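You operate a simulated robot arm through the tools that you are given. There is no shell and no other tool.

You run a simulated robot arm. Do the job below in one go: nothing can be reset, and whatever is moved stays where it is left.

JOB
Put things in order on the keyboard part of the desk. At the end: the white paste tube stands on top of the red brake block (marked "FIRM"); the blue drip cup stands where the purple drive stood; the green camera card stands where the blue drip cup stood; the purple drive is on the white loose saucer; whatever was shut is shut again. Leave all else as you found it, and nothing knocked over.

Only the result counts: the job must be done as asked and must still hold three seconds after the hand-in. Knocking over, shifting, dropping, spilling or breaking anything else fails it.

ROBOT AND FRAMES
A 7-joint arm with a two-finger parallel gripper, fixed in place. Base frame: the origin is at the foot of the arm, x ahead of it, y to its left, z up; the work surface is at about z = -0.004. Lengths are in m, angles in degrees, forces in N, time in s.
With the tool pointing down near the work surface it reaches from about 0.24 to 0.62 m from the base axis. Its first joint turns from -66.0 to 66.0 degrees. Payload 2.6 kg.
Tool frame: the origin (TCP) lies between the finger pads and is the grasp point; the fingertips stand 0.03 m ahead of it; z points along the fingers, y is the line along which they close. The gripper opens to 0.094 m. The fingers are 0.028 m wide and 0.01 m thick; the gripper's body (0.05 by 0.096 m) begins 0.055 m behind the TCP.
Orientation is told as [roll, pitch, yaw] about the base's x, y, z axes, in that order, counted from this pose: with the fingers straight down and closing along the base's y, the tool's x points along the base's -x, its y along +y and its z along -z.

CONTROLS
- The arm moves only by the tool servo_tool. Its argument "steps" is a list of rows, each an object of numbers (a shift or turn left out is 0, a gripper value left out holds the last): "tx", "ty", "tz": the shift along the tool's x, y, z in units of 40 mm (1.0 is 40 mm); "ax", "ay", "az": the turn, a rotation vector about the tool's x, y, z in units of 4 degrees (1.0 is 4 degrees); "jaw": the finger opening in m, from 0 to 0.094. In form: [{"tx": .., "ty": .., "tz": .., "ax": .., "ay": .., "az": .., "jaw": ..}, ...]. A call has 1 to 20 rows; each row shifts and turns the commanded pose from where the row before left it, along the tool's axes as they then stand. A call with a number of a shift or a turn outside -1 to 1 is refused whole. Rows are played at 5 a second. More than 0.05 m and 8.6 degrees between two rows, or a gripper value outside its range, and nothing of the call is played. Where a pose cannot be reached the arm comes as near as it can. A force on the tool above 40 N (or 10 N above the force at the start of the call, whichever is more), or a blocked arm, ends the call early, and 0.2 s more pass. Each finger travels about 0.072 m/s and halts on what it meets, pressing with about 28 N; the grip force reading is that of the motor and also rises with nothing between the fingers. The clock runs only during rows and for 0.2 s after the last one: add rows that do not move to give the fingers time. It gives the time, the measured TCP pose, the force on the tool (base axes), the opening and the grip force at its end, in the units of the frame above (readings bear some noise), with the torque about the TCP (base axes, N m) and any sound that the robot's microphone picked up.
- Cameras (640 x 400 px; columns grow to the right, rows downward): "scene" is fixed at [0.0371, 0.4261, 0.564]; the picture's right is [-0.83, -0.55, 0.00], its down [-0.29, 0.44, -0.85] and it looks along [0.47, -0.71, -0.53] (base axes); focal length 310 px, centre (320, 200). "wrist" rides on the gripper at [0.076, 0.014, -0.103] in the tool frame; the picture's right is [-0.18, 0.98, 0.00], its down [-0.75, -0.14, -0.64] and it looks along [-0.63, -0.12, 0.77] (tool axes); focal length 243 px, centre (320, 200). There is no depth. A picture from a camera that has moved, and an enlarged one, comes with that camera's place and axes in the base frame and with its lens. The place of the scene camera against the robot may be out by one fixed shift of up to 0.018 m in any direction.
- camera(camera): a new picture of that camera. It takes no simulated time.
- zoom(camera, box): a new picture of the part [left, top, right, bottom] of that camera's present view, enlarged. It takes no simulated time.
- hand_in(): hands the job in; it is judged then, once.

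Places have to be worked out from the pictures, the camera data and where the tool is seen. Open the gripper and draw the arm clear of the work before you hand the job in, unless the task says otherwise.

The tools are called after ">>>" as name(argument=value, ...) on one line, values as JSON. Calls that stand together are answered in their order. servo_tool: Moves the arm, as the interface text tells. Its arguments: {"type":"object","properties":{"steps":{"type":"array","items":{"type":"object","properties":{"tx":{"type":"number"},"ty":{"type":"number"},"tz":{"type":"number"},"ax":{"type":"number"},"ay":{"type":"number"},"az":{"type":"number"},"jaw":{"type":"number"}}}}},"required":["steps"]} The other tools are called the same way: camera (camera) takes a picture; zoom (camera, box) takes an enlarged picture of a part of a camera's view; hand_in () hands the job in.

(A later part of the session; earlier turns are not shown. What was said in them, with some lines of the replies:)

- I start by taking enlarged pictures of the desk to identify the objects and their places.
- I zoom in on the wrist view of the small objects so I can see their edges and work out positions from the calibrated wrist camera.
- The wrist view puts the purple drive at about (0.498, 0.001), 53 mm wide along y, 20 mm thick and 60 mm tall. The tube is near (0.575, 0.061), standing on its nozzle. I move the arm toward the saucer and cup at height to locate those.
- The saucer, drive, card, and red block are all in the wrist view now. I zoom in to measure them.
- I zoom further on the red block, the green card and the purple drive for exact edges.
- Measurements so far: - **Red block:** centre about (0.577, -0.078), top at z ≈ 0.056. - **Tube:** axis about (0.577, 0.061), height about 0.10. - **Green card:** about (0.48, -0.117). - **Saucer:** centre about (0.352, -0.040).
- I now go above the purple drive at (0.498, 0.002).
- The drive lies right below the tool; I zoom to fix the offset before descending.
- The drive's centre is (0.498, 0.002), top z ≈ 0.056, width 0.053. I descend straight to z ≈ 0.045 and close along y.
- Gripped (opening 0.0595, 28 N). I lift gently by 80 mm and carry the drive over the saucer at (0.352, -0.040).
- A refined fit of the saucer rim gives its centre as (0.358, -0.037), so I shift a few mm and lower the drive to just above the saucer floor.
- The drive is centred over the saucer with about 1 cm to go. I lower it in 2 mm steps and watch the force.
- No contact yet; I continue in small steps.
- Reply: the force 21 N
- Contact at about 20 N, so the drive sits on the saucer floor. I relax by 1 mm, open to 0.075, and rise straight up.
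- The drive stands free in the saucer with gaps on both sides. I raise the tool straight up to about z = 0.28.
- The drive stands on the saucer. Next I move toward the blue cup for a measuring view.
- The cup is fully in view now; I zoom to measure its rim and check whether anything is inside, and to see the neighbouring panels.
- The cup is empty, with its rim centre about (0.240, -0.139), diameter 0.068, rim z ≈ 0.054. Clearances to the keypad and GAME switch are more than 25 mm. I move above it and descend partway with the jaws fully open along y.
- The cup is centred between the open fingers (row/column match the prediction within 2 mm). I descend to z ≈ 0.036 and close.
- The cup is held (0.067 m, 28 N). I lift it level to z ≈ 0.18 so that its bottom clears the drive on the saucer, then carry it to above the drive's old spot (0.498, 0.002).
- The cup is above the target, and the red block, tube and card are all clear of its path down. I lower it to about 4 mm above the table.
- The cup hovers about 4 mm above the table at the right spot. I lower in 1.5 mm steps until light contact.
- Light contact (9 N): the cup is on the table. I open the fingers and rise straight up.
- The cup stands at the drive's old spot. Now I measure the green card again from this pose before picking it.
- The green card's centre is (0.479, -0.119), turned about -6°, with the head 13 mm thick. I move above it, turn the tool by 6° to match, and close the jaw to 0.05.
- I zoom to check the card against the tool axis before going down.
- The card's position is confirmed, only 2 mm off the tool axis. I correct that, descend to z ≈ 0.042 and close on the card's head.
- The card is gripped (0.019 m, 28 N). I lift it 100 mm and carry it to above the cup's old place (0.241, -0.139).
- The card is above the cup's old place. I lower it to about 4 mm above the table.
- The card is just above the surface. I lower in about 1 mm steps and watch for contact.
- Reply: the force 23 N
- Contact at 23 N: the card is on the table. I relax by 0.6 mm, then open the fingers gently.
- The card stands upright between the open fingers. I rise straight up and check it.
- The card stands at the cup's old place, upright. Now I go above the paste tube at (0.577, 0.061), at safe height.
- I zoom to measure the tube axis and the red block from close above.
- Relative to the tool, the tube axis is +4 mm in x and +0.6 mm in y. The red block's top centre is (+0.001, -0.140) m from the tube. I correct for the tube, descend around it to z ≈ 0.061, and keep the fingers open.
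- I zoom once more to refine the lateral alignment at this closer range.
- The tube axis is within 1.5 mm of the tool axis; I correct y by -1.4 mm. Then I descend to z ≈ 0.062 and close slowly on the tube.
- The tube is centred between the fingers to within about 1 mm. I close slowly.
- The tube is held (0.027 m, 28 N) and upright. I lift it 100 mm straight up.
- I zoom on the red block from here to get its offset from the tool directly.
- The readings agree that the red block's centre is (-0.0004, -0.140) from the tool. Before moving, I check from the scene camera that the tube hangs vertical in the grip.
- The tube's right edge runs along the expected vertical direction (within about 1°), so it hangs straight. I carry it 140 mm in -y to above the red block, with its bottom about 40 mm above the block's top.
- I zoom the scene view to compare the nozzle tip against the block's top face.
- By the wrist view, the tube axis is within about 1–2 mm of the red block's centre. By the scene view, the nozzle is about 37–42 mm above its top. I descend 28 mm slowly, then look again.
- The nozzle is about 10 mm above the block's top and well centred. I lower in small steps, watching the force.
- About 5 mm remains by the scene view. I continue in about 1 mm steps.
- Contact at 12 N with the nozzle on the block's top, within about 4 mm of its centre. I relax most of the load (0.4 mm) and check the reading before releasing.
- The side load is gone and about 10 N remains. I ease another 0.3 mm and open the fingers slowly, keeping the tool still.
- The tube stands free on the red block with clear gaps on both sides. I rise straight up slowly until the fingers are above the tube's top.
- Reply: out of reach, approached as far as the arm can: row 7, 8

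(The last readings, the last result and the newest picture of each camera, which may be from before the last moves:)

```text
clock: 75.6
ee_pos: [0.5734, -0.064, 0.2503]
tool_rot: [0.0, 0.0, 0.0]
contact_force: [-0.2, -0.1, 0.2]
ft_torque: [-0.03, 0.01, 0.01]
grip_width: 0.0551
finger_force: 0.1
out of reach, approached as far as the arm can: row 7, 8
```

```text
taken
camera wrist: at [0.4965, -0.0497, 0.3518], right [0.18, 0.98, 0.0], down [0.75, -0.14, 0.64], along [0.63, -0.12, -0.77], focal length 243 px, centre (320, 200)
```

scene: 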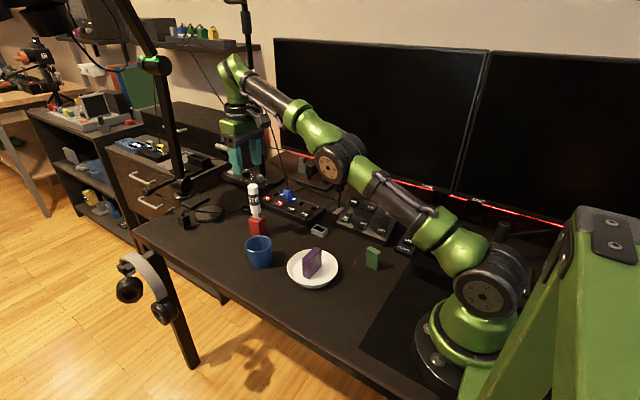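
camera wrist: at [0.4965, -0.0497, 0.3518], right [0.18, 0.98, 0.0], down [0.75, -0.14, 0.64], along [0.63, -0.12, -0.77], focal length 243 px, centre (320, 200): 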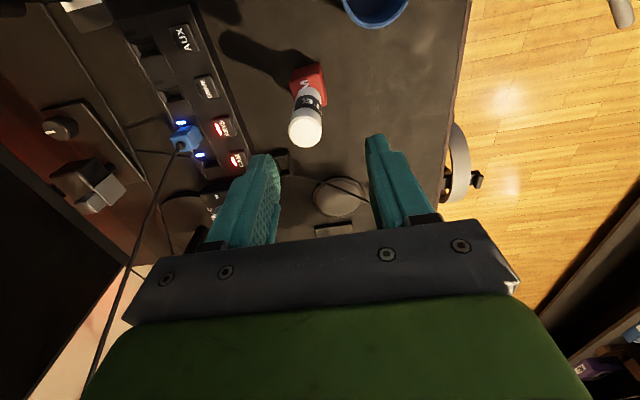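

All four items are in place, and the fingers are well above the tube. I retreat to the starting area at height, then inspect everything.

>>> servo_tool(steps=[{"tx": 0.4}, {"tx": 0.6}, {"tx": 0.7, "ty": 0.3}, {"tx": 0.7, "ty": 0.5}, {"tx": 0.7, "ty": 0.6, "tz": -0.3}, {"tx": 0.7, "ty": 0.6, "tz": -0.3}, {"tx": 0.5, "ty": 0.5, "tz": -0.3, "jaw": 0.094}, {}, {}, {}, {}, {}])

>>> camera(camera="scene")

>>> zoom(camera="scene", box=[190, 160, 430, 300])

>>> zoom(camera="scene", box=[220, 170, 300, 250])

>>> camera(camera="wrist")

```text
clock: 78.2
ee_pos: [0.4004, 0.034, 0.2819]
tool_rot: [0.0, 0.1, 0.1]
contact_force: [0.4, -0.7, 0.0]
ft_torque: [0.05, 0.0, -0.01]
grip_width: 0.0939
finger_force: 0.1
```

```text
taken
```

scene: 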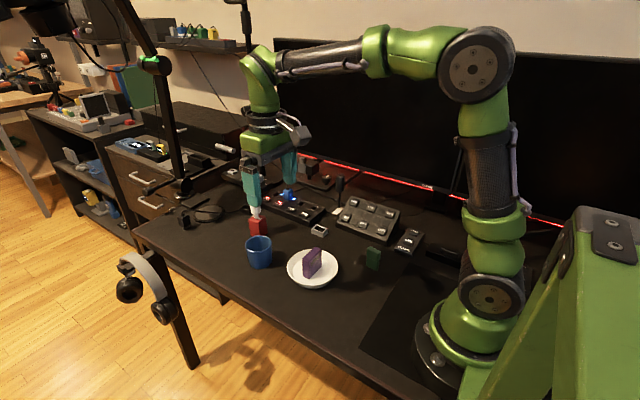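

```text
2.67 times, centred on (310, 230) of scene
camera zoom: at [0.0371, 0.4261, 0.564], right [-0.83, -0.55, 0.0], down [-0.29, 0.44, -0.85], along [0.47, -0.71, -0.53], focal length 828 px, centre (347, 120)
```

zoom: 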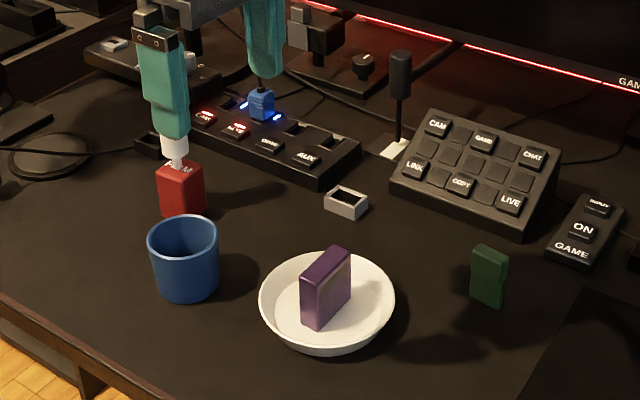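

```text
5.00 times, centred on (260, 210) of scene
camera zoom: at [0.0371, 0.4261, 0.564], right [-0.83, -0.55, 0.0], down [-0.29, 0.44, -0.85], along [0.47, -0.71, -0.53], focal length 1552 px, centre (620, 150)
```

zoom: 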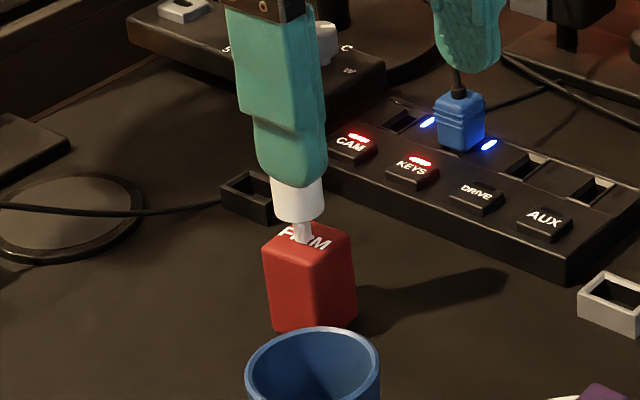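

```text
taken
camera wrist: at [0.3233, 0.0487, 0.3845], right [0.18, 0.98, 0.0], down [0.75, -0.14, 0.64], along [0.63, -0.12, -0.77], focal length 243 px, centre (320, 200)
```

wrist: 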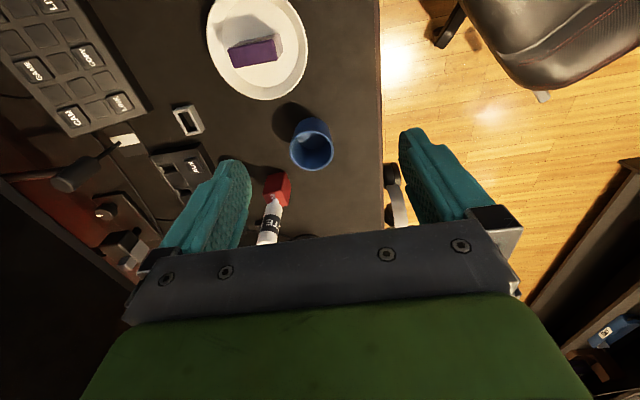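

Everything stands as wanted. I wait a little and take one last look at the tube and the other items from the wrist camera before handing in.

>>> servo_tool(steps=[{"tx": 0.3}, {"tx": 0.5, "ty": -0.3}, {"tx": 0.5, "ty": -0.3}, {}, {}, {}, {}, {}, {}, {}, {}, {}, {}])

>>> zoom(camera="wrist", box=[200, 60, 440, 220])

>>> zoom(camera="scene", box=[200, 160, 440, 300])

```text
clock: 81.0
ee_pos: [0.3494, 0.0134, 0.2827]
tool_rot: [-0.1, 0.0, 0.0]
contact_force: [0.4, 0.3, -0.2]
ft_torque: [-0.01, 0.0, -0.04]
grip_width: 0.094
finger_force: 0.1
```

```text
2.50 times, centred on (320, 140) of wrist
camera zoom: at [0.2726, 0.0276, 0.3852], right [0.18, 0.98, 0.0], down [0.75, -0.14, 0.64], along [0.63, -0.12, -0.77], focal length 606 px, centre (320, 350)
```

zoom: 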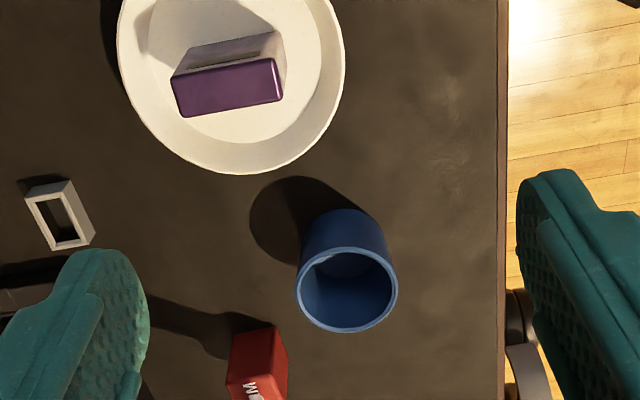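

```text
2.67 times, centred on (320, 230) of scene
camera zoom: at [0.0371, 0.4261, 0.564], right [-0.83, -0.55, 0.0], down [-0.29, 0.44, -0.85], along [0.47, -0.71, -0.53], focal length 828 px, centre (320, 120)
```

zoom: 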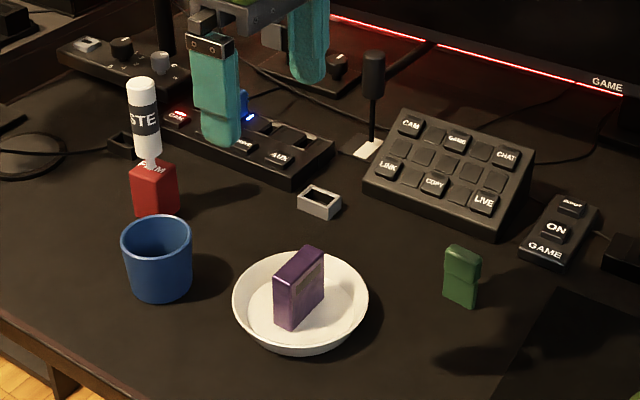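

The final pictures show all of it in order:
- The tube stands upright on the red FIRM block.
- The cup stands at the drive's old spot.
- The card stands at the cup's old spot.
- The drive stands in the saucer.

Nothing was opened, nothing else was disturbed, the gripper is open and the arm is clear, so I hand in.

>>> hand_in()

```text
The job is handed in.
```

I finished the job and handed it in; in the last pictures before the hand-in everything was where you asked. The hand-in only confirmed receipt, so I don't have the verdict.

- **White paste tube:** it stands upright on its nozzle on the red "FIRM" block, about 4 mm or less from the block's centre. It was still standing about 7 seconds after I let go of it.
- **Blue drip cup:** it stands where the purple drive stood, within about 2 mm. It looked empty when I moved it.
- **Green camera card:** it stands upright where the cup stood.
- **Purple drive:** it stands in the white saucer, which stayed in place.

I saw nothing that was shut and opened nothing, so there was nothing to shut again. The pictures show nothing else moved or knocked over. The gripper is open and the arm is clear of the objects.
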